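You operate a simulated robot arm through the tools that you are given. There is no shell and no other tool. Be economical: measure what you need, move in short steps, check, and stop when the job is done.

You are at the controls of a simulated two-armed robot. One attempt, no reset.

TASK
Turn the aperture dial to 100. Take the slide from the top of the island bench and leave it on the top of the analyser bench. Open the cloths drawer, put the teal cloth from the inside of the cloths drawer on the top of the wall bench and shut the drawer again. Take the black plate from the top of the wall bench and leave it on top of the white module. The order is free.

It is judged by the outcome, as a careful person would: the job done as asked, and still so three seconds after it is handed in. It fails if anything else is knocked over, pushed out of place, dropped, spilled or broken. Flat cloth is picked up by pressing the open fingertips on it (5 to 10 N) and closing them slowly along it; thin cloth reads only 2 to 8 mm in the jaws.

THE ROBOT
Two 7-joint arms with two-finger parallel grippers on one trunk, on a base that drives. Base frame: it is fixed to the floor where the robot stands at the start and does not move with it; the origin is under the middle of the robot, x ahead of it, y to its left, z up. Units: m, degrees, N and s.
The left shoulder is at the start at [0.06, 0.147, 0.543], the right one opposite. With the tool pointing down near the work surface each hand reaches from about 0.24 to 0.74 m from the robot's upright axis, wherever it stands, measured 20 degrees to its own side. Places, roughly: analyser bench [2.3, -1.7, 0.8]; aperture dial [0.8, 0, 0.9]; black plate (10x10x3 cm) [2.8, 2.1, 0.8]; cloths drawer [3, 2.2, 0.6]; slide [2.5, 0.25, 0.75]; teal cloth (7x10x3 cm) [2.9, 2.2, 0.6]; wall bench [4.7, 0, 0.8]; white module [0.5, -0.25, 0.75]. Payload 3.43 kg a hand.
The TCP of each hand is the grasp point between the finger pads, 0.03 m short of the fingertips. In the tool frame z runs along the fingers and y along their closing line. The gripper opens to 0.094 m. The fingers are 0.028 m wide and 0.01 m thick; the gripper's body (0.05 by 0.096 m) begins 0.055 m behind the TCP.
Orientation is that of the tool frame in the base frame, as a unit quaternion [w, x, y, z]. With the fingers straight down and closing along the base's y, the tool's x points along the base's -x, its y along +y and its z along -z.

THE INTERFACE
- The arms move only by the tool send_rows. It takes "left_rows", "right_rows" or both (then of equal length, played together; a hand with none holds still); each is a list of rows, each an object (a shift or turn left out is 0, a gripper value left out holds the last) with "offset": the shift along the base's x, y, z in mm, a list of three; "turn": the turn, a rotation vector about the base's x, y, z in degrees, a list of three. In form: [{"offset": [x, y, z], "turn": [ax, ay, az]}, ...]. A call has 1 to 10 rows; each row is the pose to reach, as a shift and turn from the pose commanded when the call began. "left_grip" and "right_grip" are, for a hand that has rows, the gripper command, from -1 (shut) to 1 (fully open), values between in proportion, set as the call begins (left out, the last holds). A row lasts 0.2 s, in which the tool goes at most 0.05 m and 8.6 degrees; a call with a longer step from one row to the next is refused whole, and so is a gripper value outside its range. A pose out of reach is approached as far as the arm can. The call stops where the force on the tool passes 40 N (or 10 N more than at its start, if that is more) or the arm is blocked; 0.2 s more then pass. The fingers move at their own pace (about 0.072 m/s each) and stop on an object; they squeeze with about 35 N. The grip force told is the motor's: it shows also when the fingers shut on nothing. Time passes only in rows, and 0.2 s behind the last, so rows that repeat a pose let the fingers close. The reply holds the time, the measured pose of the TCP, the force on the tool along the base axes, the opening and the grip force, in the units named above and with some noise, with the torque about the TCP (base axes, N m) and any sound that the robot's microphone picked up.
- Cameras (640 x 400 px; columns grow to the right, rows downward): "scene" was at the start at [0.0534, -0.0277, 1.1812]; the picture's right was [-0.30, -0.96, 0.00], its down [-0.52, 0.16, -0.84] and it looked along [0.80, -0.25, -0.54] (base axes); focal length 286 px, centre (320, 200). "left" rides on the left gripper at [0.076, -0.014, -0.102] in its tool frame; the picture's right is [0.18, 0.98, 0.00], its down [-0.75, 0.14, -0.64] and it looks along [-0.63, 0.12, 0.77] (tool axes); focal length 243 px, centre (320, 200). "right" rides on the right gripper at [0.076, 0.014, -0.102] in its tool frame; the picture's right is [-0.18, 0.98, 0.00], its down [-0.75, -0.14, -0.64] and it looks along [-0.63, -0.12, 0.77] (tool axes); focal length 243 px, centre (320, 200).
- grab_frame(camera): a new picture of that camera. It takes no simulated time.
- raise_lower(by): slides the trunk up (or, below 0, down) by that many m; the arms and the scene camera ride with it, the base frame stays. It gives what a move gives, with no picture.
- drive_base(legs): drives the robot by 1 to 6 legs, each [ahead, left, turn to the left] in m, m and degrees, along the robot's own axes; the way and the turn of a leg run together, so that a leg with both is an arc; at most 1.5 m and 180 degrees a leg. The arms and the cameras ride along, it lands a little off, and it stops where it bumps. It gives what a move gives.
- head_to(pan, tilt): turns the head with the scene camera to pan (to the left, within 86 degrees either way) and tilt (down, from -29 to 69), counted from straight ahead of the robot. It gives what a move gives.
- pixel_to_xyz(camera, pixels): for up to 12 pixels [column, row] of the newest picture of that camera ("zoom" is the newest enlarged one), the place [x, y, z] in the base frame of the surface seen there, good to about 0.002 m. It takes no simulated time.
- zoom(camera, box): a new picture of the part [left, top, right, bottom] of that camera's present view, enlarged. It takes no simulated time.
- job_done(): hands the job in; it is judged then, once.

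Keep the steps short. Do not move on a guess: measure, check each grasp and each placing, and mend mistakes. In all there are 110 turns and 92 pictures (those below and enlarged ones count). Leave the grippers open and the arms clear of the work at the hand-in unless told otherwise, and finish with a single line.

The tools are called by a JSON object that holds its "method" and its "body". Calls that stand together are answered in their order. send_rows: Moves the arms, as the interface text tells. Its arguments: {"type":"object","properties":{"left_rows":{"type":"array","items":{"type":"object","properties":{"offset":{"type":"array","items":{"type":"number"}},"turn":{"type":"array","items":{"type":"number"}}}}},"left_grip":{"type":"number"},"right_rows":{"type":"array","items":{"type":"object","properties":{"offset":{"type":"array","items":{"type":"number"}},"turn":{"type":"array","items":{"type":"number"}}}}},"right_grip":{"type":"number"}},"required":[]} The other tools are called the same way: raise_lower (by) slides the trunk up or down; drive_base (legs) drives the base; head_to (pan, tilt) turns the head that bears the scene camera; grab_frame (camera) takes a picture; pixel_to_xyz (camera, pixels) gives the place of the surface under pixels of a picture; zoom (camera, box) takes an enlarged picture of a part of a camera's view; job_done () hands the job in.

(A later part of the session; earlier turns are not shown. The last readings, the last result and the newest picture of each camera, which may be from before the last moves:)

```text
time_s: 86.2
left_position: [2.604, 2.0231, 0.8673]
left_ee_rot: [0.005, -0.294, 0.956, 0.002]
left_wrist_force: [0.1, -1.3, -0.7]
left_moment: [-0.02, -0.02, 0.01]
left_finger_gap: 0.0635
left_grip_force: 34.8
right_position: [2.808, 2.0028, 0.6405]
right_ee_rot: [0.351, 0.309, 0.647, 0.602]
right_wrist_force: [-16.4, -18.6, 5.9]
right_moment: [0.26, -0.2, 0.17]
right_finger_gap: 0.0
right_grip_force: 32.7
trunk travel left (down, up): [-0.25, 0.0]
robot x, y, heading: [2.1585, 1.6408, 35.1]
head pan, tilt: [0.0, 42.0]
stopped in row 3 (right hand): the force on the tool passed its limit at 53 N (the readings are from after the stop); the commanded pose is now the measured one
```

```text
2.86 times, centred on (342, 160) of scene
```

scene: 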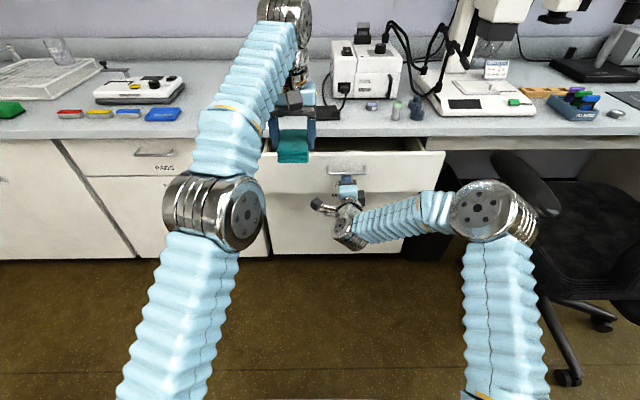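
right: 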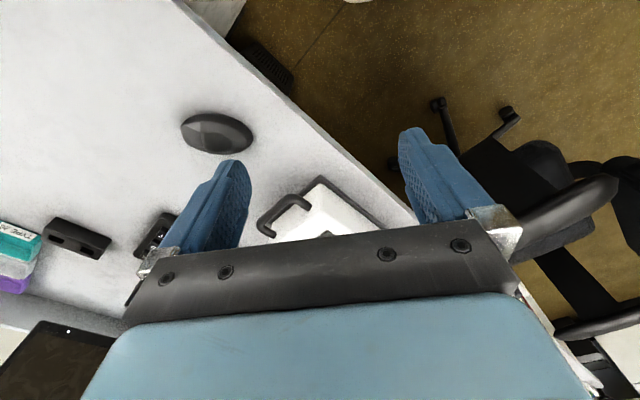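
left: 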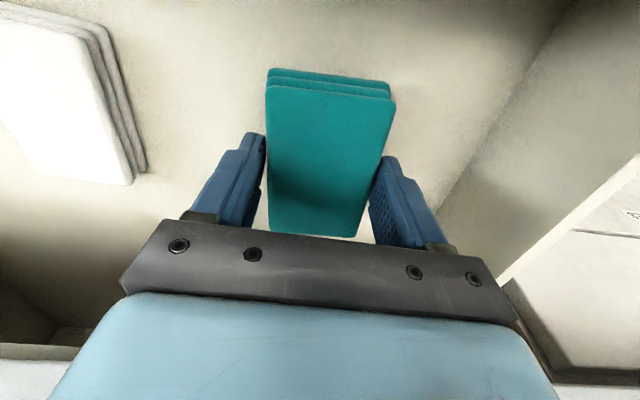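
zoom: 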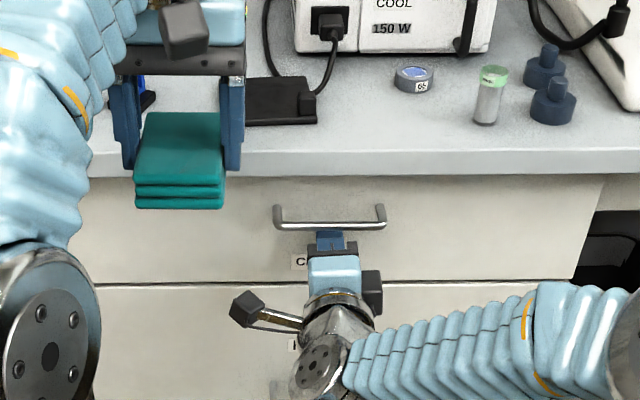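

The drawer is fully shut (it stopped at 53 N with the face back at its original place). I'll pull the right hand back and measure free bench space for the cloth.

{"method": "send_rows", "body": {"right_rows": [{"offset": [-30, -21, 0]}, {"offset": [-60, -42, 0]}, {"offset": [-90, -63, 0]}, {"offset": [-80, -90, 30]}, {"offset": [-60, -115, 60]}], "right_grip": 0}}

{"method": "grab_frame", "body": {"camera": "left"}}

{"method": "grab_frame", "body": {"camera": "scene"}}

```text
time_s: 87.4
left_position: [2.6043, 2.0242, 0.8666]
left_ee_rot: [0.004, -0.293, 0.956, 0.002]
left_wrist_force: [0.7, -0.5, 0.5]
left_moment: [-0.01, -0.02, -0.02]
left_finger_gap: 0.0637
left_grip_force: 35.4
right_position: [2.7485, 1.8887, 0.6982]
right_ee_rot: [0.351, 0.31, 0.648, 0.6]
right_wrist_force: [-1.1, -0.1, -0.9]
right_moment: [-0.01, -0.02, 0.0]
right_finger_gap: 0.0469
right_grip_force: 0.0
trunk travel left (down, up): [-0.25, 0.0]
robot x, y, heading: [2.158, 1.6399, 35.5]
head pan, tilt: [0.0, 42.0]
```

```text
38 pictures are left
```

left: 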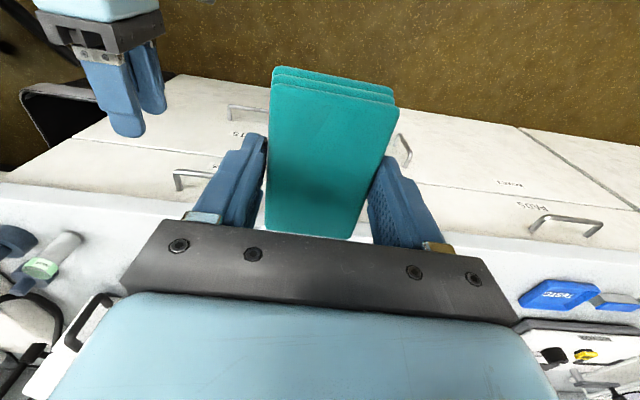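

```text
37 pictures are left
```

scene: 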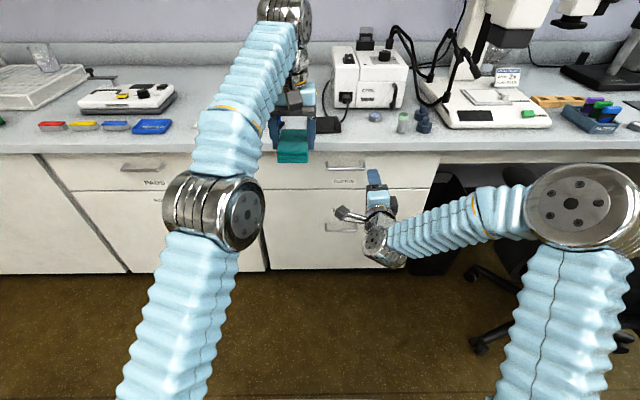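

I'll have the right hand take the black plate first, which frees a spot for the cloth. First I'll rotate the right hand back to pointing down, starting with the roll while rising clear of the counter edge.

{"method": "send_rows", "body": {"right_rows": [{"offset": [-8, -13, 20], "turn": [-7.1, -4.8, 0]}, {"offset": [-16, -26, 45], "turn": [-14.2, -9.6, 0]}, {"offset": [-20, -40, 70], "turn": [-21.3, -14.4, 0]}, {"offset": [-20, -55, 95], "turn": [-28.4, -19.2, 0]}, {"offset": [-20, -70, 120], "turn": [-35.5, -24, 0]}, {"offset": [-20, -85, 145], "turn": [-42.6, -28.8, 0]}, {"offset": [-20, -100, 170], "turn": [-49.7, -33.6, 0]}, {"offset": [-20, -110, 195], "turn": [-56.8, -38.4, 0]}, {"offset": [-20, -115, 220], "turn": [-63.9, -43.2, 0]}, {"offset": [-20, -115, 245], "turn": [-71, -48, 0]}], "right_grip": 0}}

{"method": "send_rows", "body": {"right_rows": [{"offset": [-10, -7, 10], "turn": [-4.8, 6.9, 0]}, {"offset": [-20, -14, 20], "turn": [-9.6, 13.8, 0]}, {"offset": [-30, -21, 20], "turn": [-14.4, 20.7, 0]}, {"offset": [-40, -28, 20], "turn": [-19.2, 27.6, 0]}, {"offset": [-50, -35, 20], "turn": [-24, 34.5, 0]}, {"offset": [-60, -42, 20], "turn": [-28.8, 41.4, 0]}, {"offset": [-70, -49, 20], "turn": [-33.6, 48.3, 0]}, {"offset": [-80, -56, 20], "turn": [-38.4, 55.2, 0]}, {"offset": [-90, -63, 20], "turn": [-43.2, 62.1, 0]}, {"offset": [-100, -70, 20], "turn": [-48, 69, 0]}]}}

```text
time_s: 89.6
left_position: [2.6044, 2.024, 0.8666]
left_ee_rot: [0.004, -0.294, 0.956, 0.003]
left_wrist_force: [-0.5, 0.0, -0.6]
left_moment: [0.01, 0.01, -0.05]
left_finger_gap: 0.0638
left_grip_force: 34.8
right_position: [2.7288, 1.7752, 0.9451]
right_ee_rot: [0.678, -0.2, 0.68, 0.192]
right_wrist_force: [0.9, -0.5, 0.8]
right_moment: [-0.04, 0.03, -0.02]
right_finger_gap: 0.0467
right_grip_force: 0.1
trunk travel left (down, up): [-0.25, 0.0]
robot x, y, heading: [2.1567, 1.6454, 35.2]
head pan, tilt: [0.0, 42.0]
```

```text
time_s: 91.8
left_position: [2.6048, 2.0227, 0.8665]
left_ee_rot: [0.005, -0.294, 0.956, 0.002]
left_wrist_force: [-0.5, -0.5, 0.3]
left_moment: [-0.02, 0.0, 0.0]
left_finger_gap: 0.0637
left_grip_force: 35.2
right_position: [2.6302, 1.7029, 0.9639]
right_ee_rot: [0.053, -0.302, 0.952, -0.007]
right_wrist_force: [-1.1, -0.1, -0.1]
right_moment: [-0.01, -0.02, 0.01]
right_finger_gap: 0.0471
right_grip_force: 0.0
trunk travel left (down, up): [-0.25, 0.0]
robot x, y, heading: [2.1582, 1.6403, 35.2]
head pan, tilt: [0.0, 42.0]
```

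I'll level the right hand's remaining 6° tilt and move the left hand (with the cloth) 15 cm left and up to make room. Then I'll drive forward 0.15 m.

{"method": "send_rows", "body": {"left_rows": [{"offset": [-30, 30, 10]}, {"offset": [-60, 60, 20]}, {"offset": [-85, 90, 35]}, {"offset": [-105, 120, 50]}], "right_rows": [{"offset": [0, 0, 0], "turn": [-3.4, 4.9, 0]}, {"offset": [0, 0, 0], "turn": [-3.4, 4.9, 0]}, {"offset": [0, 0, 0], "turn": [-3.4, 4.9, 0]}, {"offset": [0, 0, 0], "turn": [-3.4, 4.9, 0]}]}}

{"method": "drive_base", "body": {"legs": [[0.15, 0, 0]]}}

{"method": "grab_frame", "body": {"camera": "scene"}}

```text
time_s: 92.8
left_position: [2.4952, 2.1386, 0.9172]
left_ee_rot: [0.005, -0.292, 0.956, 0.002]
left_wrist_force: [-0.2, -0.2, 0.3]
left_moment: [0.0, -0.05, 0.0]
left_finger_gap: 0.0636
left_grip_force: 35.5
left hand out of reach, approached as far as the arm can: row 4
right_position: [2.6303, 1.7042, 0.9638]
right_ee_rot: [0.005, -0.303, 0.953, -0.023]
right_wrist_force: [0.4, -0.2, 0.6]
right_moment: [0.0, 0.01, -0.02]
right_finger_gap: 0.0469
right_grip_force: 0.1
trunk travel left (down, up): [-0.25, 0.0]
robot x, y, heading: [2.1566, 1.6388, 35.3]
head pan, tilt: [0.0, 42.0]
```

```text
time_s: 94.1
left_position: [2.6171, 2.2252, 0.9166]
left_ee_rot: [0.004, -0.293, 0.956, 0.002]
left_wrist_force: [0.5, -0.4, -0.3]
left_moment: [-0.02, -0.04, 0.01]
left_finger_gap: 0.0637
left_grip_force: 35.0
right_position: [2.7523, 1.7908, 0.9635]
right_ee_rot: [0.004, -0.303, 0.953, -0.022]
right_wrist_force: [-0.8, 0.5, -0.5]
right_moment: [0.01, 0.01, 0.0]
right_finger_gap: 0.047
right_grip_force: 0.0
trunk travel left (down, up): [-0.25, 0.0]
robot x, y, heading: [2.2812, 1.7282, 35.2]
head pan, tilt: [0.0, 42.0]
```

```text
36 pictures are left
```

scene: 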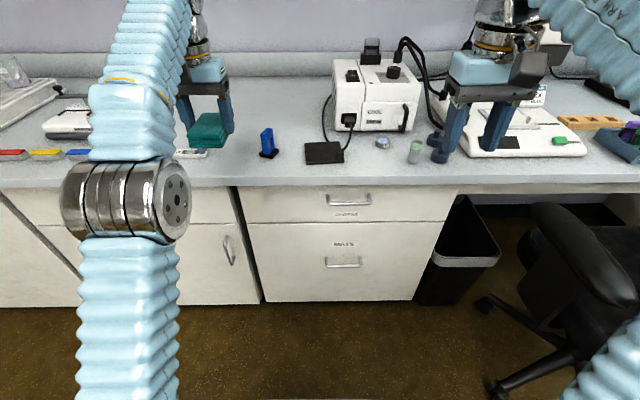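

The plate is in clear view at (325,153). I'll zoom in to measure the plate and its knob.

{"method": "zoom", "body": {"camera": "scene", "box": [252, 120, 428, 190]}}

```text
3.64 times, centred on (340, 155) of scene
```

zoom: 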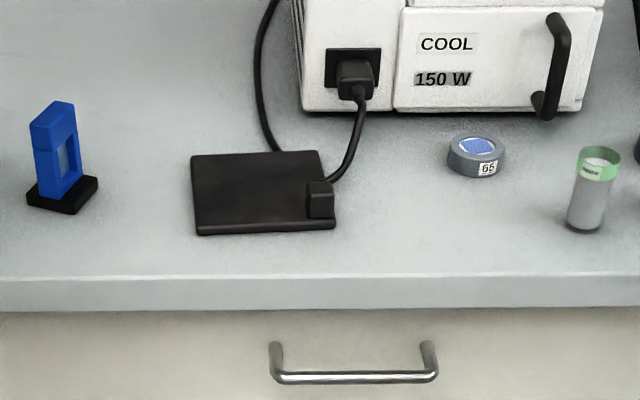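

{"method": "pixel_to_xyz", "body": {"camera": "zoom", "pixels": [[197, 160], [318, 155], [200, 225], [330, 222], [313, 186], [330, 186], [320, 200], [320, 215], [265, 190], [338, 165], [400, 230], [580, 220]]}}

{"method": "pixel_to_xyz", "body": {"camera": "zoom", "pixels": [[350, 140], [332, 176], [278, 148], [480, 175], [45, 205], [90, 185], [310, 183], [331, 189], [310, 192], [320, 186]]}}

```text
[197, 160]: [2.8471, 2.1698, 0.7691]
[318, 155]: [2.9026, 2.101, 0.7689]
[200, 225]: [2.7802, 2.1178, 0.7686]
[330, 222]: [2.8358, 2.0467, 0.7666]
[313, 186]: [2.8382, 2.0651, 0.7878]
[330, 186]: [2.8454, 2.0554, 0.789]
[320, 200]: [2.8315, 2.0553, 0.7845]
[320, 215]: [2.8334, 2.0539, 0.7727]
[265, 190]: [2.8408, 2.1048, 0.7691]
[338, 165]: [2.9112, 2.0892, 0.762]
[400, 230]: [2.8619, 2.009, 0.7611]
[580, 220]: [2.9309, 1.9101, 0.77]
```

```text
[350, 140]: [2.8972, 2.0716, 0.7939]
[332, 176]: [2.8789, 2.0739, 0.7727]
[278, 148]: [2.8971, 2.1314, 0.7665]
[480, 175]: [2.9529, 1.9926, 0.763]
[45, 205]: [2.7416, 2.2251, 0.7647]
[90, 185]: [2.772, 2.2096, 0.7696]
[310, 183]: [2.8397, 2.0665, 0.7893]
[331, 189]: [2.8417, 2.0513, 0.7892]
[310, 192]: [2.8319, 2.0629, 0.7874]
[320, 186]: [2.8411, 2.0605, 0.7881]
```

The knob's centre is about (2.838,2.058), its top at z 0.789, on a plate top at z 0.769. The cable sits about 4 cm behind it. I'll move the right hand above the knob and level its tilt.

{"method": "send_rows", "body": {"right_rows": [{"offset": [14, 45, 0], "turn": [2.3, 1.2, 0]}, {"offset": [28, 89, 0], "turn": [2.3, 1.2, 0]}, {"offset": [43, 134, -10], "turn": [2.3, 1.2, 0]}, {"offset": [57, 178, -20], "turn": [2.3, 1.2, 0]}, {"offset": [71, 222, -30], "turn": [2.3, 1.2, 0]}, {"offset": [86, 267, -40], "turn": [2.3, 1.2, 0]}, {"offset": [86, 267, -80], "turn": [2.3, 1.2, 0]}, {"offset": [86, 267, -105], "turn": [2.3, 1.2, 0]}, {"offset": [86, 267, -105], "turn": [2.3, 1.2, 0]}], "right_grip": 0.06}}

{"method": "zoom", "body": {"camera": "scene", "box": [252, 90, 428, 200]}}

{"method": "grab_frame", "body": {"camera": "right"}}

```text
time_s: 96.1
left_position: [2.6184, 2.2256, 0.9165]
left_ee_rot: [0.004, -0.293, 0.956, 0.002]
left_wrist_force: [-0.6, -0.7, 0.5]
left_moment: [-0.03, -0.02, 0.02]
left_finger_gap: 0.0636
left_grip_force: 35.2
right_position: [2.8126, 2.0237, 0.8414]
right_ee_rot: [0.0, -0.302, 0.953, 0.0]
right_wrist_force: [-0.3, 0.1, 0.8]
right_moment: [-0.02, 0.0, -0.04]
right_finger_gap: 0.0497
right_grip_force: 0.1
right hand out of reach, approached as far as the arm can: row 2, 3, 4, 5, 6, 7, 8, 9
trunk travel left (down, up): [-0.25, 0.0]
robot x, y, heading: [2.2841, 1.7255, 35.2]
head pan, tilt: [0.0, 42.0]
```

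```text
3.64 times, centred on (340, 145) of scene
```

zoom: 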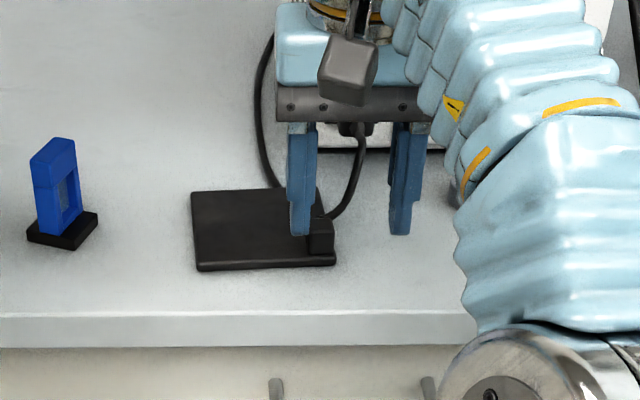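

```text
33 pictures are left
```

right: 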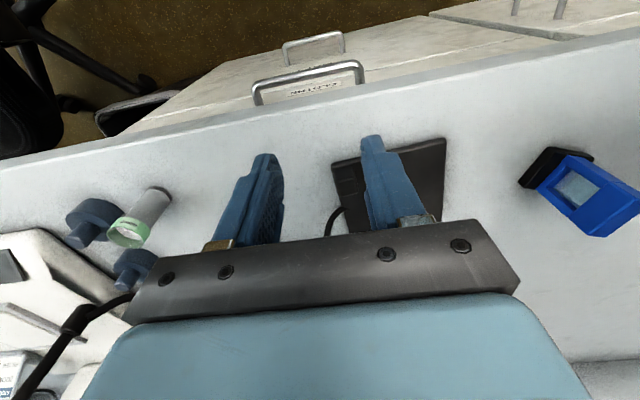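

I'm 43 mm short, so I'll drive forward 0.05 m and measure again.

{"method": "drive_base", "body": {"legs": [[0.05, 0, 0]]}}

```text
time_s: 97.1
left_position: [2.659, 2.2543, 0.9156]
left_ee_rot: [0.004, -0.293, 0.956, 0.003]
left_wrist_force: [0.0, -0.5, -0.8]
left_moment: [-0.01, -0.05, -0.01]
left_finger_gap: 0.0638
left_grip_force: 35.1
right_position: [2.8527, 2.0529, 0.8409]
right_ee_rot: [-0.001, -0.303, 0.953, -0.001]
right_wrist_force: [-1.0, -0.5, 0.1]
right_moment: [-0.02, 0.01, 0.0]
right_finger_gap: 0.0498
right_grip_force: 0.0
trunk travel left (down, up): [-0.25, 0.0]
robot x, y, heading: [2.3206, 1.7558, 35.2]
head pan, tilt: [0.0, 42.0]
```

{"method": "send_rows", "body": {"right_rows": [{"offset": [-15, 5, 0]}, {"offset": [-15, 5, -14]}, {"offset": [-15, 5, -14]}]}}

{"method": "zoom", "body": {"camera": "scene", "box": [262, 130, 390, 210]}}

{"method": "zoom", "body": {"camera": "right", "box": [220, 90, 460, 240]}}

```text
time_s: 97.9
left_position: [2.6579, 2.2542, 0.9164]
left_ee_rot: [0.004, -0.293, 0.956, 0.002]
left_wrist_force: [0.4, -0.3, 0.4]
left_moment: [0.0, 0.03, 0.02]
left_finger_gap: 0.0638
left_grip_force: 34.6
right_position: [2.8388, 2.0571, 0.8285]
right_ee_rot: [0.001, -0.303, 0.953, 0.001]
right_wrist_force: [-0.7, -0.5, -0.6]
right_moment: [-0.04, -0.01, 0.01]
right_finger_gap: 0.05
right_grip_force: 0.1
trunk travel left (down, up): [-0.25, 0.0]
robot x, y, heading: [2.3184, 1.755, 34.9]
head pan, tilt: [0.0, 42.0]
```

```text
5.00 times, centred on (326, 170) of scene
```

zoom: 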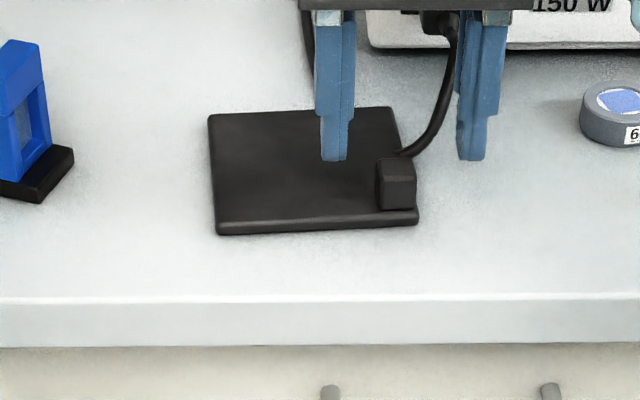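

```text
2.67 times, centred on (340, 165) of right
```

zoom: 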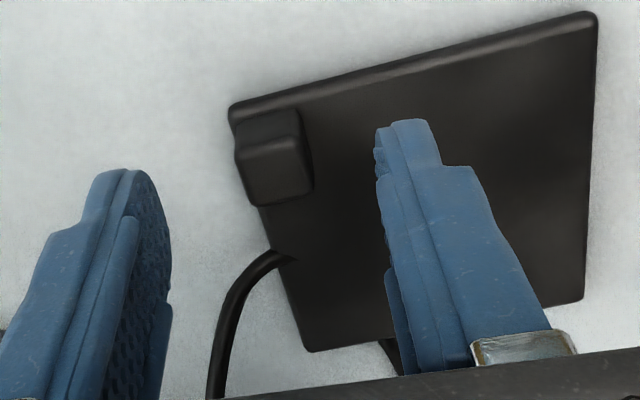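

The knob sits midway between the fingertips. I'll lower 24 mm and close.

{"method": "send_rows", "body": {"right_rows": [{"offset": [0, 0, -12]}, {"offset": [0, 0, -24]}, {"offset": [0, 0, -24]}]}}

{"method": "send_rows", "body": {"right_rows": [{"offset": [0, 0, 0]}, {"offset": [0, 0, 0]}, {"offset": [0, 0, 0]}, {"offset": [0, 0, 0]}], "right_grip": -1}}

{"method": "send_rows", "body": {"right_rows": [{"offset": [0, 0, 10]}, {"offset": [0, 0, 20]}, {"offset": [0, 0, 30]}, {"offset": [0, 0, 30]}]}}

{"method": "zoom", "body": {"camera": "scene", "box": [262, 120, 390, 200]}}

```text
time_s: 98.7
left_position: [2.6592, 2.2536, 0.9178]
left_ee_rot: [0.005, -0.293, 0.956, 0.002]
left_wrist_force: [0.2, 0.8, -0.4]
left_moment: [0.0, 0.02, 0.02]
left_finger_gap: 0.0636
left_grip_force: 35.2
right_position: [2.8383, 2.0571, 0.8037]
right_ee_rot: [0.0, -0.302, 0.953, 0.0]
right_wrist_force: [0.5, 0.8, 0.4]
right_moment: [0.04, 0.0, 0.0]
right_finger_gap: 0.0496
right_grip_force: 0.0
trunk travel left (down, up): [-0.25, 0.0]
robot x, y, heading: [2.3219, 1.7563, 35.3]
head pan, tilt: [0.0, 42.0]
```

```text
time_s: 99.7
left_position: [2.6593, 2.2536, 0.9164]
left_ee_rot: [0.005, -0.293, 0.956, 0.002]
left_wrist_force: [0.9, -0.6, -0.5]
left_moment: [0.01, -0.02, -0.03]
left_finger_gap: 0.0636
left_grip_force: 34.9
right_position: [2.8383, 2.0573, 0.8032]
right_ee_rot: [0.001, -0.302, 0.953, 0.0]
right_wrist_force: [0.2, 0.2, 1.2]
right_moment: [0.02, -0.02, 0.03]
right_finger_gap: 0.0168
right_grip_force: 34.8
trunk travel left (down, up): [-0.25, 0.0]
robot x, y, heading: [2.3205, 1.7542, 35.4]
head pan, tilt: [0.0, 42.0]
```

```text
time_s: 100.7
left_position: [2.6585, 2.2539, 0.9172]
left_ee_rot: [0.004, -0.294, 0.956, 0.002]
left_wrist_force: [-0.6, -0.4, -0.1]
left_moment: [0.01, 0.0, -0.01]
left_finger_gap: 0.0635
left_grip_force: 35.1
right_position: [2.8388, 2.0573, 0.8335]
right_ee_rot: [0.0, -0.303, 0.953, 0.0]
right_wrist_force: [0.3, 0.5, -1.4]
right_moment: [-0.04, -0.01, 0.02]
right_finger_gap: 0.0169
right_grip_force: 35.6
trunk travel left (down, up): [-0.25, 0.0]
robot x, y, heading: [2.3259, 1.7573, 35.2]
head pan, tilt: [0.0, 42.0]
```

```text
5.00 times, centred on (326, 160) of scene
```

zoom: 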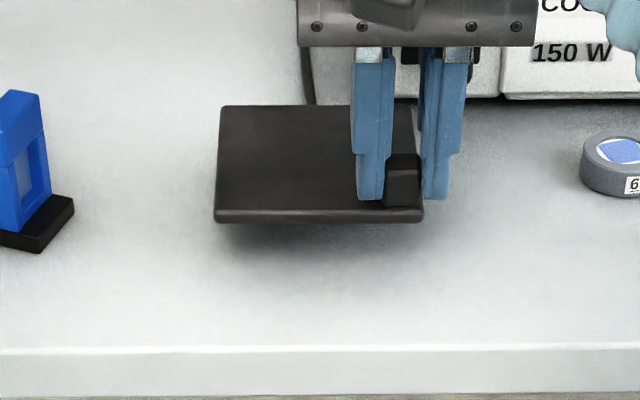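

The plate is held level by its knob. I'll raise it and carry it back and to the right, then put the cloth down.

{"method": "send_rows", "body": {"right_rows": [{"offset": [0, 0, 40]}, {"offset": [-5, -20, 80]}, {"offset": [-15, -60, 95]}, {"offset": [-25, -100, 105]}, {"offset": [-35, -140, 105]}, {"offset": [-45, -180, 105]}, {"offset": [-55, -220, 105]}, {"offset": [-62, -250, 105]}]}}

{"method": "grab_frame", "body": {"camera": "scene"}}

```text
time_s: 102.5
left_position: [2.66, 2.2546, 0.9154]
left_ee_rot: [0.005, -0.293, 0.956, 0.002]
left_wrist_force: [0.3, -0.5, -0.6]
left_moment: [-0.04, 0.0, 0.0]
left_finger_gap: 0.0636
left_grip_force: 34.6
right_position: [2.7767, 1.8068, 0.9404]
right_ee_rot: [0.0, -0.302, 0.953, -0.001]
right_wrist_force: [0.1, -0.5, -0.6]
right_moment: [-0.01, 0.01, -0.03]
right_finger_gap: 0.0166
right_grip_force: 34.5
right hand out of reach, approached as far as the arm can: row 1, 2, 3
trunk travel left (down, up): [-0.25, 0.0]
robot x, y, heading: [2.3253, 1.7536, 35.0]
head pan, tilt: [0.0, 42.0]
```

```text
29 pictures are left
```

scene: 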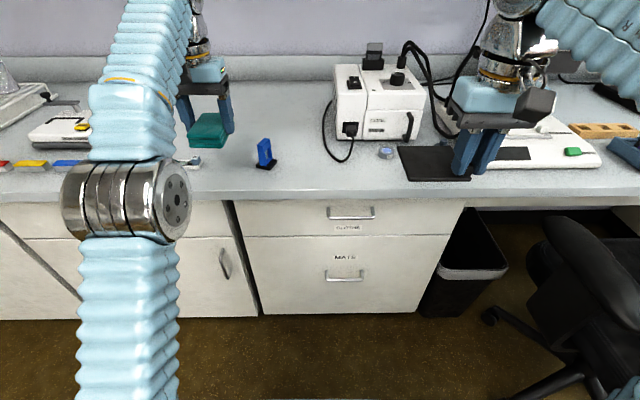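

{"method": "pixel_to_xyz", "body": {"camera": "scene", "pixels": [[335, 160], [342, 161], [350, 155], [327, 150], [325, 185], [325, 170], [275, 163], [385, 156]]}}

```text
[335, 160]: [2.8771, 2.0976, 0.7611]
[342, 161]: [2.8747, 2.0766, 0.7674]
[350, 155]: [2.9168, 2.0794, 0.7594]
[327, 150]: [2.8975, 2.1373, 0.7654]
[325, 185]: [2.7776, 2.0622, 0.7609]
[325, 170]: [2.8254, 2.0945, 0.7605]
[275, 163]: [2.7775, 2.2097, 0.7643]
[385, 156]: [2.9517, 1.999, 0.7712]
```

The cable loop lies at f≈3.55, so I'll set the cloth at (2.80,2.117), clear of the cable and the blue upright. The left hand moves over it, then down.

{"method": "send_rows", "body": {"left_rows": [{"offset": [30, -30, 0]}, {"offset": [60, -60, 0]}, {"offset": [90, -90, 0]}, {"offset": [120, -118, 0]}, {"offset": [140, -138, 0]}, {"offset": [140, -138, -35]}, {"offset": [140, -138, -70]}, {"offset": [140, -138, -95]}, {"offset": [140, -138, -95]}]}}

{"method": "grab_frame", "body": {"camera": "scene"}}

```text
time_s: 104.5
left_position: [2.8002, 2.1167, 0.8202]
left_ee_rot: [0.004, -0.293, 0.956, 0.002]
left_wrist_force: [1.1, -0.1, -0.8]
left_moment: [-0.01, 0.01, 0.0]
left_finger_gap: 0.0636
left_grip_force: 35.2
left hand out of reach, approached as far as the arm can: row 1, 2, 3, 4, 5, 6, 7
right_position: [2.7763, 1.8078, 0.9383]
right_ee_rot: [0.0, -0.302, 0.953, 0.0]
right_wrist_force: [0.1, -0.1, -0.8]
right_moment: [-0.06, 0.04, 0.02]
right_finger_gap: 0.0172
right_grip_force: 34.7
trunk travel left (down, up): [-0.25, 0.0]
robot x, y, heading: [2.3211, 1.7543, 35.4]
head pan, tilt: [0.0, 42.0]
```

```text
28 pictures are left
```

scene: 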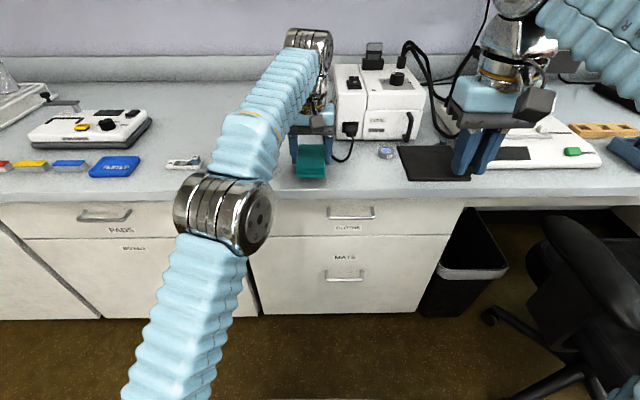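

{"method": "send_rows", "body": {"left_rows": [{"offset": [0, 0, -10]}, {"offset": [0, 0, -17]}, {"offset": [0, 0, -20]}, {"offset": [0, 0, -20]}]}}

{"method": "send_rows", "body": {"left_rows": [{"offset": [0, 0, 0]}, {"offset": [0, 0, 0]}, {"offset": [0, 0, 0]}, {"offset": [0, 0, 35]}, {"offset": [-5, -4, 75]}, {"offset": [-40, -15, 110]}, {"offset": [-75, -25, 130]}, {"offset": [-115, -15, 130]}, {"offset": [-150, 5, 130]}, {"offset": [-180, 30, 130]}], "left_grip": 0.75}}

{"method": "zoom", "body": {"camera": "scene", "box": [220, 100, 444, 240]}}

```text
time_s: 105.5
left_position: [2.7989, 2.1149, 0.8007]
left_ee_rot: [0.005, -0.294, 0.956, 0.002]
left_wrist_force: [-0.4, -0.1, -1.0]
left_moment: [0.0, 0.0, 0.0]
left_finger_gap: 0.0635
left_grip_force: 34.7
right_position: [2.7776, 1.8089, 0.9383]
right_ee_rot: [0.0, -0.302, 0.953, 0.0]
right_wrist_force: [0.8, -0.2, -0.4]
right_moment: [-0.06, 0.03, 0.02]
right_finger_gap: 0.017
right_grip_force: 35.2
trunk travel left (down, up): [-0.25, 0.0]
robot x, y, heading: [2.3242, 1.7556, 35.1]
head pan, tilt: [0.0, 42.0]
```

```text
refused: row 6 steps farther than a row can; nothing moved
```

```text
2.86 times, centred on (332, 170) of scene
```

zoom: 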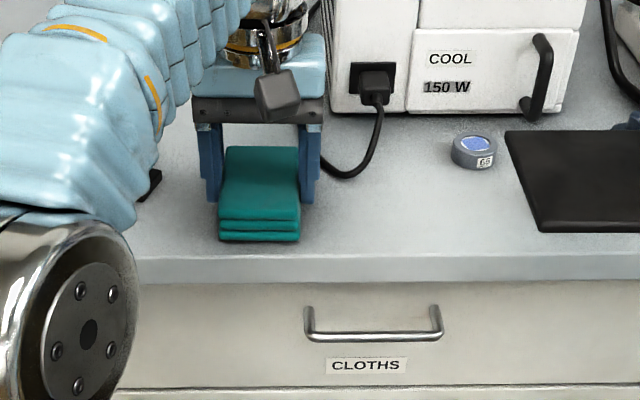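

The cloth is at the bench surface. I'll lower 1.5 mm, open, and lift off.

{"method": "send_rows", "body": {"left_rows": [{"offset": [0, 0, -1.5]}, {"offset": [0, 0, -1.5]}, {"offset": [0, 0, -1.5]}, {"offset": [0, 0, 30]}, {"offset": [0, 0, 65]}, {"offset": [-25, -10, 100]}, {"offset": [-60, -15, 120]}, {"offset": [-100, -10, 125]}, {"offset": [-140, 0, 125]}, {"offset": [-180, 20, 125]}], "left_grip": 0.75}}

{"method": "grab_frame", "body": {"camera": "scene"}}

```text
time_s: 107.7
left_position: [2.6184, 2.1348, 0.9253]
left_ee_rot: [0.004, -0.293, 0.956, 0.003]
left_wrist_force: [-0.3, 0.2, 0.6]
left_moment: [0.01, 0.05, 0.01]
left_finger_gap: 0.0823
left_grip_force: 0.1
left hand out of reach, approached as far as the arm can: row 5, 6, 7
right_position: [2.7768, 1.8069, 0.9383]
right_ee_rot: [0.0, -0.302, 0.953, -0.001]
right_wrist_force: [0.3, -0.4, -1.5]
right_moment: [-0.01, 0.02, -0.01]
right_finger_gap: 0.0169
right_grip_force: 34.9
trunk travel left (down, up): [-0.25, 0.0]
robot x, y, heading: [2.3214, 1.7561, 35.2]
head pan, tilt: [0.0, 42.0]
```

```text
26 pictures are left
```

scene: 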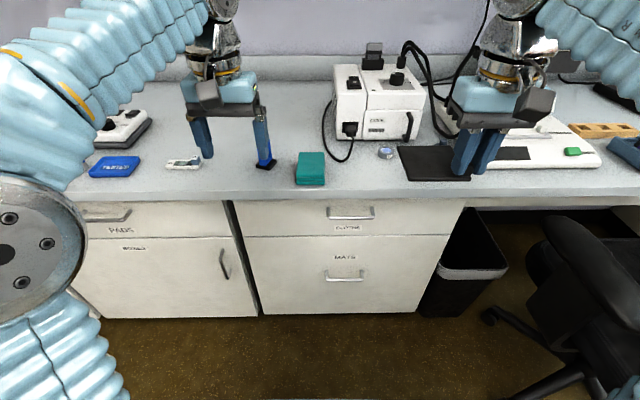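

The cloth is placed and the drawer shut. I'll back away from the bench and look right for the slide and the way round the island.

{"method": "drive_base", "body": {"legs": [[-0.35, 0, 0], [0, 0, -90]]}}

{"method": "head_to", "body": {"pan": 0, "tilt": 25}}

{"method": "grab_frame", "body": {"camera": "scene"}}

```text
time_s: 113.8
left_position: [2.4129, 1.2521, 0.9257]
left_ee_rot: [0.005, 0.472, 0.882, -0.001]
left_wrist_force: [-0.9, 0.4, -0.5]
left_moment: [-0.01, 0.02, 0.03]
left_finger_gap: 0.0822
left_grip_force: 0.0
right_position: [2.0823, 1.0973, 0.9381]
right_ee_rot: [0.0, 0.463, 0.886, 0.0]
right_wrist_force: [0.2, 0.1, -0.8]
right_moment: [0.0, 0.02, 0.0]
right_finger_gap: 0.0169
right_grip_force: 35.4
trunk travel left (down, up): [-0.25, 0.0]
robot x, y, heading: [2.0303, 1.5505, -55.1]
head pan, tilt: [0.0, 42.0]
```

```text
time_s: 114.6
left_position: [2.411, 1.2517, 0.9259]
left_ee_rot: [0.005, 0.471, 0.882, -0.002]
left_wrist_force: [0.2, 1.3, -0.4]
left_moment: [0.03, 0.01, -0.01]
left_finger_gap: 0.0825
left_grip_force: 0.1
right_position: [2.0833, 1.0975, 0.9383]
right_ee_rot: [0.0, 0.464, 0.886, 0.0]
right_wrist_force: [-0.5, -0.5, -0.6]
right_moment: [0.01, 0.0, -0.01]
right_finger_gap: 0.0171
right_grip_force: 35.3
trunk travel left (down, up): [-0.25, 0.0]
robot x, y, heading: [2.0315, 1.553, -55.0]
head pan, tilt: [0.0, 25.0]
```

```text
25 pictures are left
```

scene: 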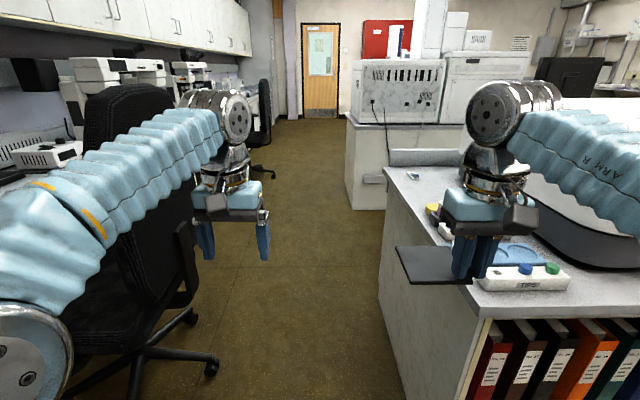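

{"method": "pixel_to_xyz", "body": {"camera": "scene", "pixels": [[393, 340], [385, 250], [385, 172], [480, 312], [210, 365], [190, 270], [272, 170], [352, 180], [412, 175], [430, 215], [300, 300]]}}

{"method": "zoom", "body": {"camera": "scene", "box": [340, 140, 500, 240]}}

```text
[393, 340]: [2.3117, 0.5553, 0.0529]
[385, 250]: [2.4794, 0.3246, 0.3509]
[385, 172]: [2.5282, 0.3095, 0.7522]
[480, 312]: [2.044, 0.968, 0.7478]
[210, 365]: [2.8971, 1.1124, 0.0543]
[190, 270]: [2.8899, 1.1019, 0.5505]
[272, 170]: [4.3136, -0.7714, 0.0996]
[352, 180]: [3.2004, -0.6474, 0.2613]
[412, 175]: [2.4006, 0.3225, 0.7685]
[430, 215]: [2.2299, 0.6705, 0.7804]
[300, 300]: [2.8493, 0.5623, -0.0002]
```

```text
4.00 times, centred on (420, 190) of scene
```

zoom: 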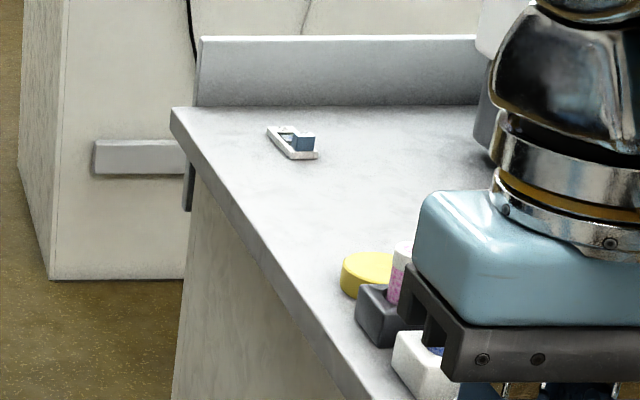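

The slide is the small white strip with a blue knob at (2.40,0.32), about 10 cm in from the island's end edge. I'll drive down the aisle between the chair and the island, then turn right to face it.

{"method": "drive_base", "body": {"legs": [[0.45, 0.06, 0], [0.5, 0, 0], [0.33, 0.08, 0]]}}

{"method": "drive_base", "body": {"legs": [[0, 0, -90]]}}

{"method": "head_to", "body": {"pan": 0, "tilt": 40}}

{"method": "grab_frame", "body": {"camera": "scene"}}

```text
time_s: 121.7
left_position: [3.2567, 0.2827, 0.9253]
left_ee_rot: [0.005, 0.471, 0.882, -0.002]
left_wrist_force: [-0.6, -0.2, 0.4]
left_moment: [-0.03, -0.01, 0.01]
left_finger_gap: 0.0823
left_grip_force: 0.0
right_position: [2.9303, 0.1259, 0.9387]
right_ee_rot: [0.0, 0.462, 0.887, 0.0]
right_wrist_force: [-0.3, 0.3, -0.5]
right_moment: [-0.02, -0.02, 0.01]
right_finger_gap: 0.0169
right_grip_force: 35.0
trunk travel left (down, up): [-0.25, 0.0]
robot x, y, heading: [2.8785, 0.5864, -55.2]
head pan, tilt: [0.0, 25.0]
```

```text
time_s: 125.9
left_position: [2.5817, 0.2018, 0.9257]
left_ee_rot: [0.003, 0.956, 0.293, -0.004]
left_wrist_force: [0.0, 0.3, -0.2]
left_moment: [0.0, 0.02, 0.0]
left_finger_gap: 0.0822
left_grip_force: 0.1
right_position: [2.4235, 0.5304, 0.9383]
right_ee_rot: [0.0, 0.953, 0.302, 0.0]
right_wrist_force: [-0.1, -0.2, -0.7]
right_moment: [0.08, -0.02, 0.01]
right_finger_gap: 0.0172
right_grip_force: 34.4
trunk travel left (down, up): [-0.25, 0.0]
robot x, y, heading: [2.879, 0.5791, -145.0]
head pan, tilt: [0.0, 25.0]
```

```text
time_s: 126.7
left_position: [2.5812, 0.2027, 0.925]
left_ee_rot: [0.003, 0.956, 0.293, -0.005]
left_wrist_force: [0.0, -0.5, -0.5]
left_moment: [-0.01, 0.03, 0.01]
left_finger_gap: 0.0823
left_grip_force: 0.1
right_position: [2.4249, 0.5302, 0.9388]
right_ee_rot: [0.0, 0.954, 0.301, 0.0]
right_wrist_force: [-0.6, 0.6, -0.4]
right_moment: [0.0, -0.04, 0.03]
right_finger_gap: 0.0169
right_grip_force: 35.2
trunk travel left (down, up): [-0.25, 0.0]
robot x, y, heading: [2.8789, 0.5829, -144.9]
head pan, tilt: [0.0, 40.0]
```

```text
23 pictures are left
```

scene: 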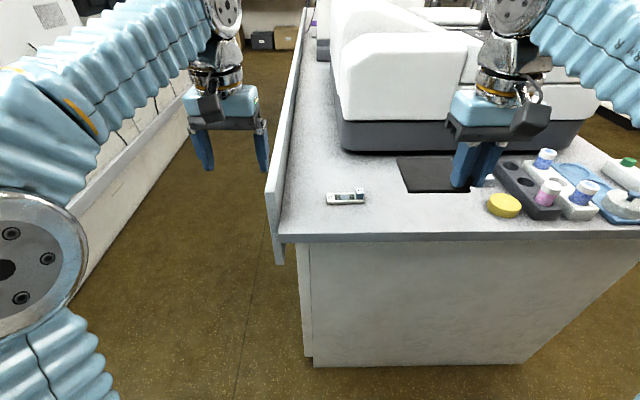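

{"method": "zoom", "body": {"camera": "scene", "box": [312, 177, 376, 217]}}

{"method": "pixel_to_xyz", "body": {"camera": "zoom", "pixels": [[155, 225], [510, 210], [330, 245], [430, 185], [500, 180], [460, 150], [470, 115], [460, 190], [250, 205], [430, 150], [500, 150]]}}

{"method": "pixel_to_xyz", "body": {"camera": "scene", "pixels": [[280, 195], [300, 215], [320, 235], [405, 190], [180, 130], [120, 130], [330, 20]]}}

```text
10.00 times, centred on (344, 197) of scene
```

zoom: 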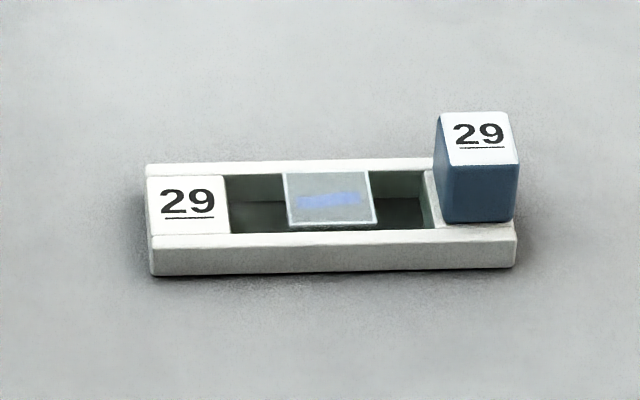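

```text
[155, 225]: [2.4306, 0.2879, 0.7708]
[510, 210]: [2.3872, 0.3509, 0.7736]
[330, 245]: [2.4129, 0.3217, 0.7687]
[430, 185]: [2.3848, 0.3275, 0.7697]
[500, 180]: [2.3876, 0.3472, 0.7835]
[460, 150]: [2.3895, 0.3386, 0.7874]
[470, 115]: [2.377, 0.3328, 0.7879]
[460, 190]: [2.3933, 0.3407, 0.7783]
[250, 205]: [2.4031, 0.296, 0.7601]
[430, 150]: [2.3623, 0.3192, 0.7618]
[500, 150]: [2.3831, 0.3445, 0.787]
```

```text
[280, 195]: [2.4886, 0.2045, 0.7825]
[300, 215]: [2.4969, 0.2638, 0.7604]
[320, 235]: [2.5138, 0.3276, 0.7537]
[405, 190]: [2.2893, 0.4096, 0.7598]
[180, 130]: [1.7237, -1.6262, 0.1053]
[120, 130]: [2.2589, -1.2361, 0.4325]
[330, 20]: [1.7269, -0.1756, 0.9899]
```

The slide carrier has a raised block at its right end (top centre about (2.384,0.339), z 0.787). I'll move the right hand with the plate further right, then bring the left hand above the block.

{"method": "send_rows", "body": {"right_rows": [{"offset": [-9, 30, 0]}, {"offset": [-18, 60, 0]}, {"offset": [-27, 90, 0]}, {"offset": [-36, 121, 0]}]}}

{"method": "send_rows", "body": {"left_rows": [{"offset": [-33, 23, 0]}, {"offset": [-66, 46, 0]}, {"offset": [-99, 68, 0]}, {"offset": [-131, 91, 0]}, {"offset": [-164, 113, -10]}, {"offset": [-197, 136, -20]}, {"offset": [-197, 136, -60]}, {"offset": [-197, 136, -95]}, {"offset": [-197, 136, -95]}], "left_grip": 0.06}}

{"method": "zoom", "body": {"camera": "left", "box": [200, 60, 456, 220]}}

{"method": "zoom", "body": {"camera": "scene", "box": [296, 137, 424, 217]}}

```text
time_s: 127.7
left_position: [2.5807, 0.202, 0.9251]
left_ee_rot: [0.003, 0.956, 0.293, -0.004]
left_wrist_force: [-1.4, 0.2, -0.7]
left_moment: [-0.04, -0.07, -0.02]
left_finger_gap: 0.0823
left_grip_force: 0.1
right_position: [2.3857, 0.6552, 0.9367]
right_ee_rot: [-0.002, 0.955, 0.296, 0.003]
right_wrist_force: [3.1, -6.2, 1.2]
right_moment: [0.49, 0.21, 0.05]
right_finger_gap: 0.0169
right_grip_force: 35.1
right hand out of reach, approached as far as the arm can: row 3
trunk travel left (down, up): [-0.25, 0.0]
robot x, y, heading: [2.8801, 0.582, -144.7]
head pan, tilt: [0.0, 40.0]
```

```text
time_s: 129.7
left_position: [2.3843, 0.3362, 0.831]
left_ee_rot: [0.003, 0.956, 0.293, -0.004]
left_wrist_force: [-0.3, -0.5, -0.7]
left_moment: [-0.02, 0.0, -0.02]
left_finger_gap: 0.0501
left_grip_force: 0.1
left hand out of reach, approached as far as the arm can: row 4, 5, 6, 7
right_position: [2.3883, 0.651, 0.939]
right_ee_rot: [-0.001, 0.954, 0.301, 0.001]
right_wrist_force: [1.0, 0.0, -0.4]
right_moment: [0.04, -0.01, 0.01]
right_finger_gap: 0.017
right_grip_force: 34.9
trunk travel left (down, up): [-0.25, 0.0]
robot x, y, heading: [2.8769, 0.5812, -145.0]
head pan, tilt: [0.0, 40.0]
```

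```text
2.50 times, centred on (328, 140) of left
```

zoom: 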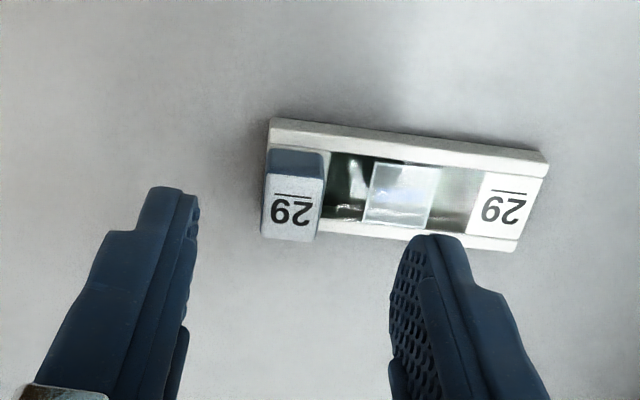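

```text
5.00 times, centred on (360, 177) of scene
```

zoom: 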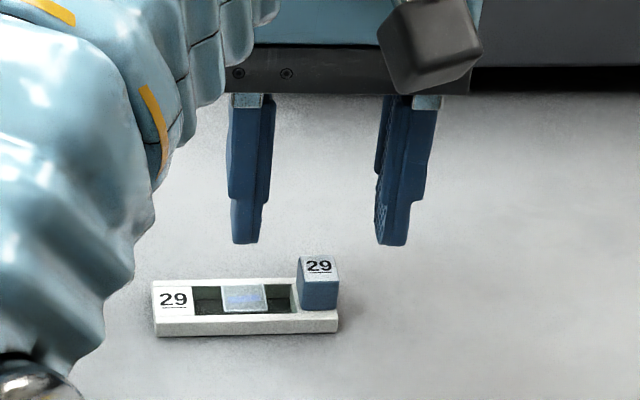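

{"method": "pixel_to_xyz", "body": {"camera": "zoom", "pixels": [[306, 267], [319, 267], [332, 267], [319, 257], [319, 278]]}}

{"method": "pixel_to_xyz", "body": {"camera": "left", "pixels": [[317, 140], [308, 148], [325, 150], [320, 125]]}}

```text
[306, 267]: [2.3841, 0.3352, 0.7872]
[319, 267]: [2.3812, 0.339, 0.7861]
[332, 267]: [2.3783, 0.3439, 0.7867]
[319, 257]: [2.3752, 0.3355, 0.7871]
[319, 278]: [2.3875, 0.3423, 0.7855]
```

```text
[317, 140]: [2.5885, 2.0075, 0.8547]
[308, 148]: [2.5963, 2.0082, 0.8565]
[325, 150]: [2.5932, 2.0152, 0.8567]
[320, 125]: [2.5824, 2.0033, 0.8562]
```

The block's centre is (2.381,0.339). I'll nudge (-3,+3) mm, lower to TCP z 0.805 and close.

{"method": "send_rows", "body": {"left_rows": [{"offset": [-3, 3, -10]}, {"offset": [-3, 3, -20]}, {"offset": [-3, 3, -26]}, {"offset": [-3, 3, -26]}]}}

{"method": "send_rows", "body": {"left_rows": [{"offset": [0, 0, 0]}, {"offset": [0, 0, 0]}, {"offset": [0, 0, 0]}, {"offset": [0, 0, 0]}], "left_grip": -1}}

{"method": "send_rows", "body": {"left_rows": [{"offset": [0, 0, 10]}, {"offset": [0, 0, 25]}, {"offset": [0, 0, 40]}, {"offset": [0, 0, 40]}]}}

{"method": "zoom", "body": {"camera": "scene", "box": [296, 117, 424, 197]}}

```text
time_s: 130.7
left_position: [2.3817, 0.3407, 0.8047]
left_ee_rot: [0.003, 0.956, 0.293, -0.005]
left_wrist_force: [-0.2, 0.0, -0.3]
left_moment: [0.02, -0.01, 0.03]
left_finger_gap: 0.0498
left_grip_force: 0.0
right_position: [2.3898, 0.6514, 0.9385]
right_ee_rot: [0.001, 0.953, 0.301, 0.001]
right_wrist_force: [-0.8, 0.3, -0.7]
right_moment: [0.02, 0.0, 0.01]
right_finger_gap: 0.0166
right_grip_force: 34.8
trunk travel left (down, up): [-0.25, 0.0]
robot x, y, heading: [2.8807, 0.584, -145.0]
head pan, tilt: [0.0, 40.0]
```

```text
time_s: 131.7
left_position: [2.3811, 0.3399, 0.8048]
left_ee_rot: [0.002, 0.956, 0.292, -0.005]
left_wrist_force: [1.5, 0.2, -0.2]
left_moment: [0.03, 0.02, 0.03]
left_finger_gap: 0.0144
left_grip_force: 35.0
right_position: [2.3879, 0.652, 0.9395]
right_ee_rot: [0.0, 0.953, 0.302, 0.001]
right_wrist_force: [0.3, -0.1, -1.1]
right_moment: [0.05, -0.01, 0.01]
right_finger_gap: 0.0169
right_grip_force: 34.8
trunk travel left (down, up): [-0.25, 0.0]
robot x, y, heading: [2.8746, 0.5846, -145.1]
head pan, tilt: [0.0, 40.0]
```

```text
time_s: 132.7
left_position: [2.3841, 0.3414, 0.8415]
left_ee_rot: [0.003, 0.956, 0.292, -0.004]
left_wrist_force: [0.3, 0.1, -0.5]
left_moment: [-0.01, 0.02, -0.02]
left_finger_gap: 0.0144
left_grip_force: 35.5
left hand out of reach, approached as far as the arm can: row 3, 4
right_position: [2.388, 0.6513, 0.9386]
right_ee_rot: [0.0, 0.953, 0.301, 0.0]
right_wrist_force: [0.0, 0.0, -0.1]
right_moment: [0.03, -0.01, 0.02]
right_finger_gap: 0.0169
right_grip_force: 35.7
trunk travel left (down, up): [-0.25, 0.0]
robot x, y, heading: [2.8791, 0.5862, -144.9]
head pan, tilt: [0.0, 40.0]
```

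```text
5.00 times, centred on (360, 157) of scene
```

zoom: 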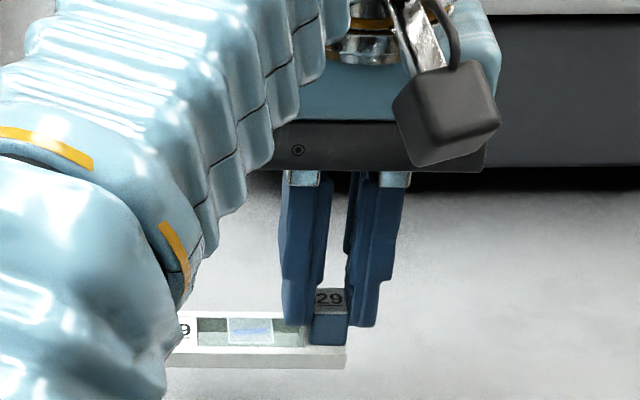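

The slide is held firmly. I'll lift and retract it, turn to -55°, drive ahead 0.6 m and look right at the analyser bench.

{"method": "send_rows", "body": {"left_rows": [{"offset": [25, -10, 20]}, {"offset": [55, -30, 40]}, {"offset": [85, -52, 60]}, {"offset": [118, -75, 75]}, {"offset": [151, -98, 85]}, {"offset": [180, -120, 90]}, {"offset": [200, -138, 95]}]}}

{"method": "drive_base", "body": {"legs": [[0, 0, 90], [0.6, 0, 0]]}}

{"method": "head_to", "body": {"pan": -50, "tilt": 20}}

{"method": "grab_frame", "body": {"camera": "scene"}}

```text
time_s: 134.3
left_position: [2.5845, 0.2029, 0.9377]
left_ee_rot: [0.003, 0.956, 0.292, -0.003]
left_wrist_force: [0.2, -1.8, -1.0]
left_moment: [0.0, -0.02, -0.05]
left_finger_gap: 0.0147
left_grip_force: 35.6
right_position: [2.3881, 0.6511, 0.9386]
right_ee_rot: [0.0, 0.954, 0.301, 0.0]
right_wrist_force: [-0.6, -0.1, -0.9]
right_moment: [0.05, -0.02, 0.0]
right_finger_gap: 0.0168
right_grip_force: 34.8
trunk travel left (down, up): [-0.25, 0.0]
robot x, y, heading: [2.8808, 0.581, -144.5]
head pan, tilt: [0.0, 40.0]
```

```text
time_s: 141.5
left_position: [3.6089, -0.1997, 0.9383]
left_ee_rot: [0.005, 0.466, 0.885, -0.001]
left_wrist_force: [0.5, -0.5, -0.9]
left_moment: [0.0, 0.0, -0.02]
left_finger_gap: 0.0144
left_grip_force: 34.3
right_position: [3.1624, -0.4008, 0.9392]
right_ee_rot: [0.0, 0.457, 0.889, 0.0]
right_wrist_force: [0.8, -0.8, -1.4]
right_moment: [-0.01, 0.03, 0.0]
right_finger_gap: 0.0165
right_grip_force: 34.8
trunk travel left (down, up): [-0.25, 0.0]
robot x, y, heading: [3.2269, 0.0902, -54.5]
head pan, tilt: [0.0, 40.0]
```

```text
time_s: 142.7
left_position: [3.6092, -0.2012, 0.9382]
left_ee_rot: [0.005, 0.465, 0.885, -0.001]
left_wrist_force: [0.5, 0.3, 0.1]
left_moment: [0.02, -0.02, 0.01]
left_finger_gap: 0.0146
left_grip_force: 35.1
right_position: [3.1627, -0.4008, 0.9383]
right_ee_rot: [0.001, 0.457, 0.889, -0.001]
right_wrist_force: [0.3, -0.2, -1.2]
right_moment: [0.0, 0.0, -0.04]
right_finger_gap: 0.0171
right_grip_force: 35.0
trunk travel left (down, up): [-0.25, 0.0]
robot x, y, heading: [3.228, 0.0912, -54.4]
head pan, tilt: [-50.0, 20.0]
```

```text
18 pictures are left
```

scene: 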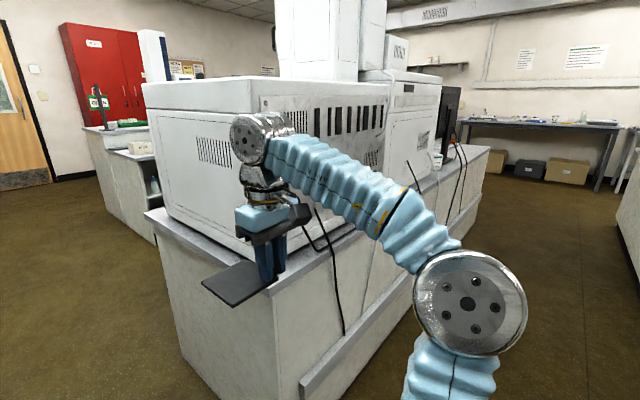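

The near end of the analyser bench has an open strip in front of the instruments. I'll measure its edges.

{"method": "pixel_to_xyz", "body": {"camera": "scene", "pixels": [[165, 218], [200, 243], [300, 280], [320, 265], [345, 235], [420, 195], [440, 178], [465, 160], [150, 210], [185, 222], [310, 245], [335, 250]]}}

{"method": "zoom", "body": {"camera": "scene", "box": [130, 130, 514, 370]}}

```text
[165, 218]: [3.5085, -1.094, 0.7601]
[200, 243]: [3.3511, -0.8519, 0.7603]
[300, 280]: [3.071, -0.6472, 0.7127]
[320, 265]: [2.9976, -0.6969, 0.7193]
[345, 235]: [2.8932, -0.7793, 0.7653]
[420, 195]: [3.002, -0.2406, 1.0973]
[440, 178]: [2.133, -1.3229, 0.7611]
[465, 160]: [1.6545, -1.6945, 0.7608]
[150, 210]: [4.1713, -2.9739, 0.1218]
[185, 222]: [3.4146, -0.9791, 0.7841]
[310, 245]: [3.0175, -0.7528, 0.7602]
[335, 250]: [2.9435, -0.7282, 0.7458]
```

```text
1.67 times, centred on (322, 250) of scene
```

zoom: 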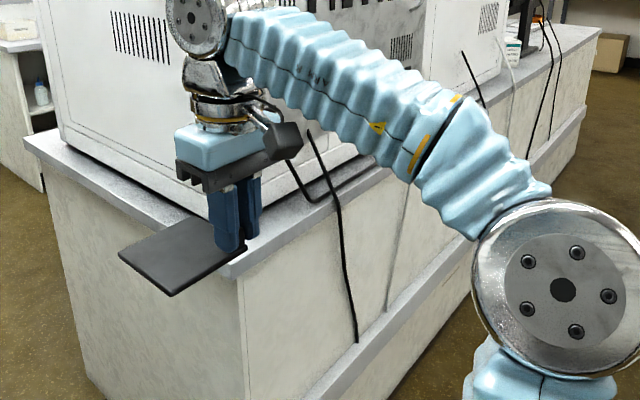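

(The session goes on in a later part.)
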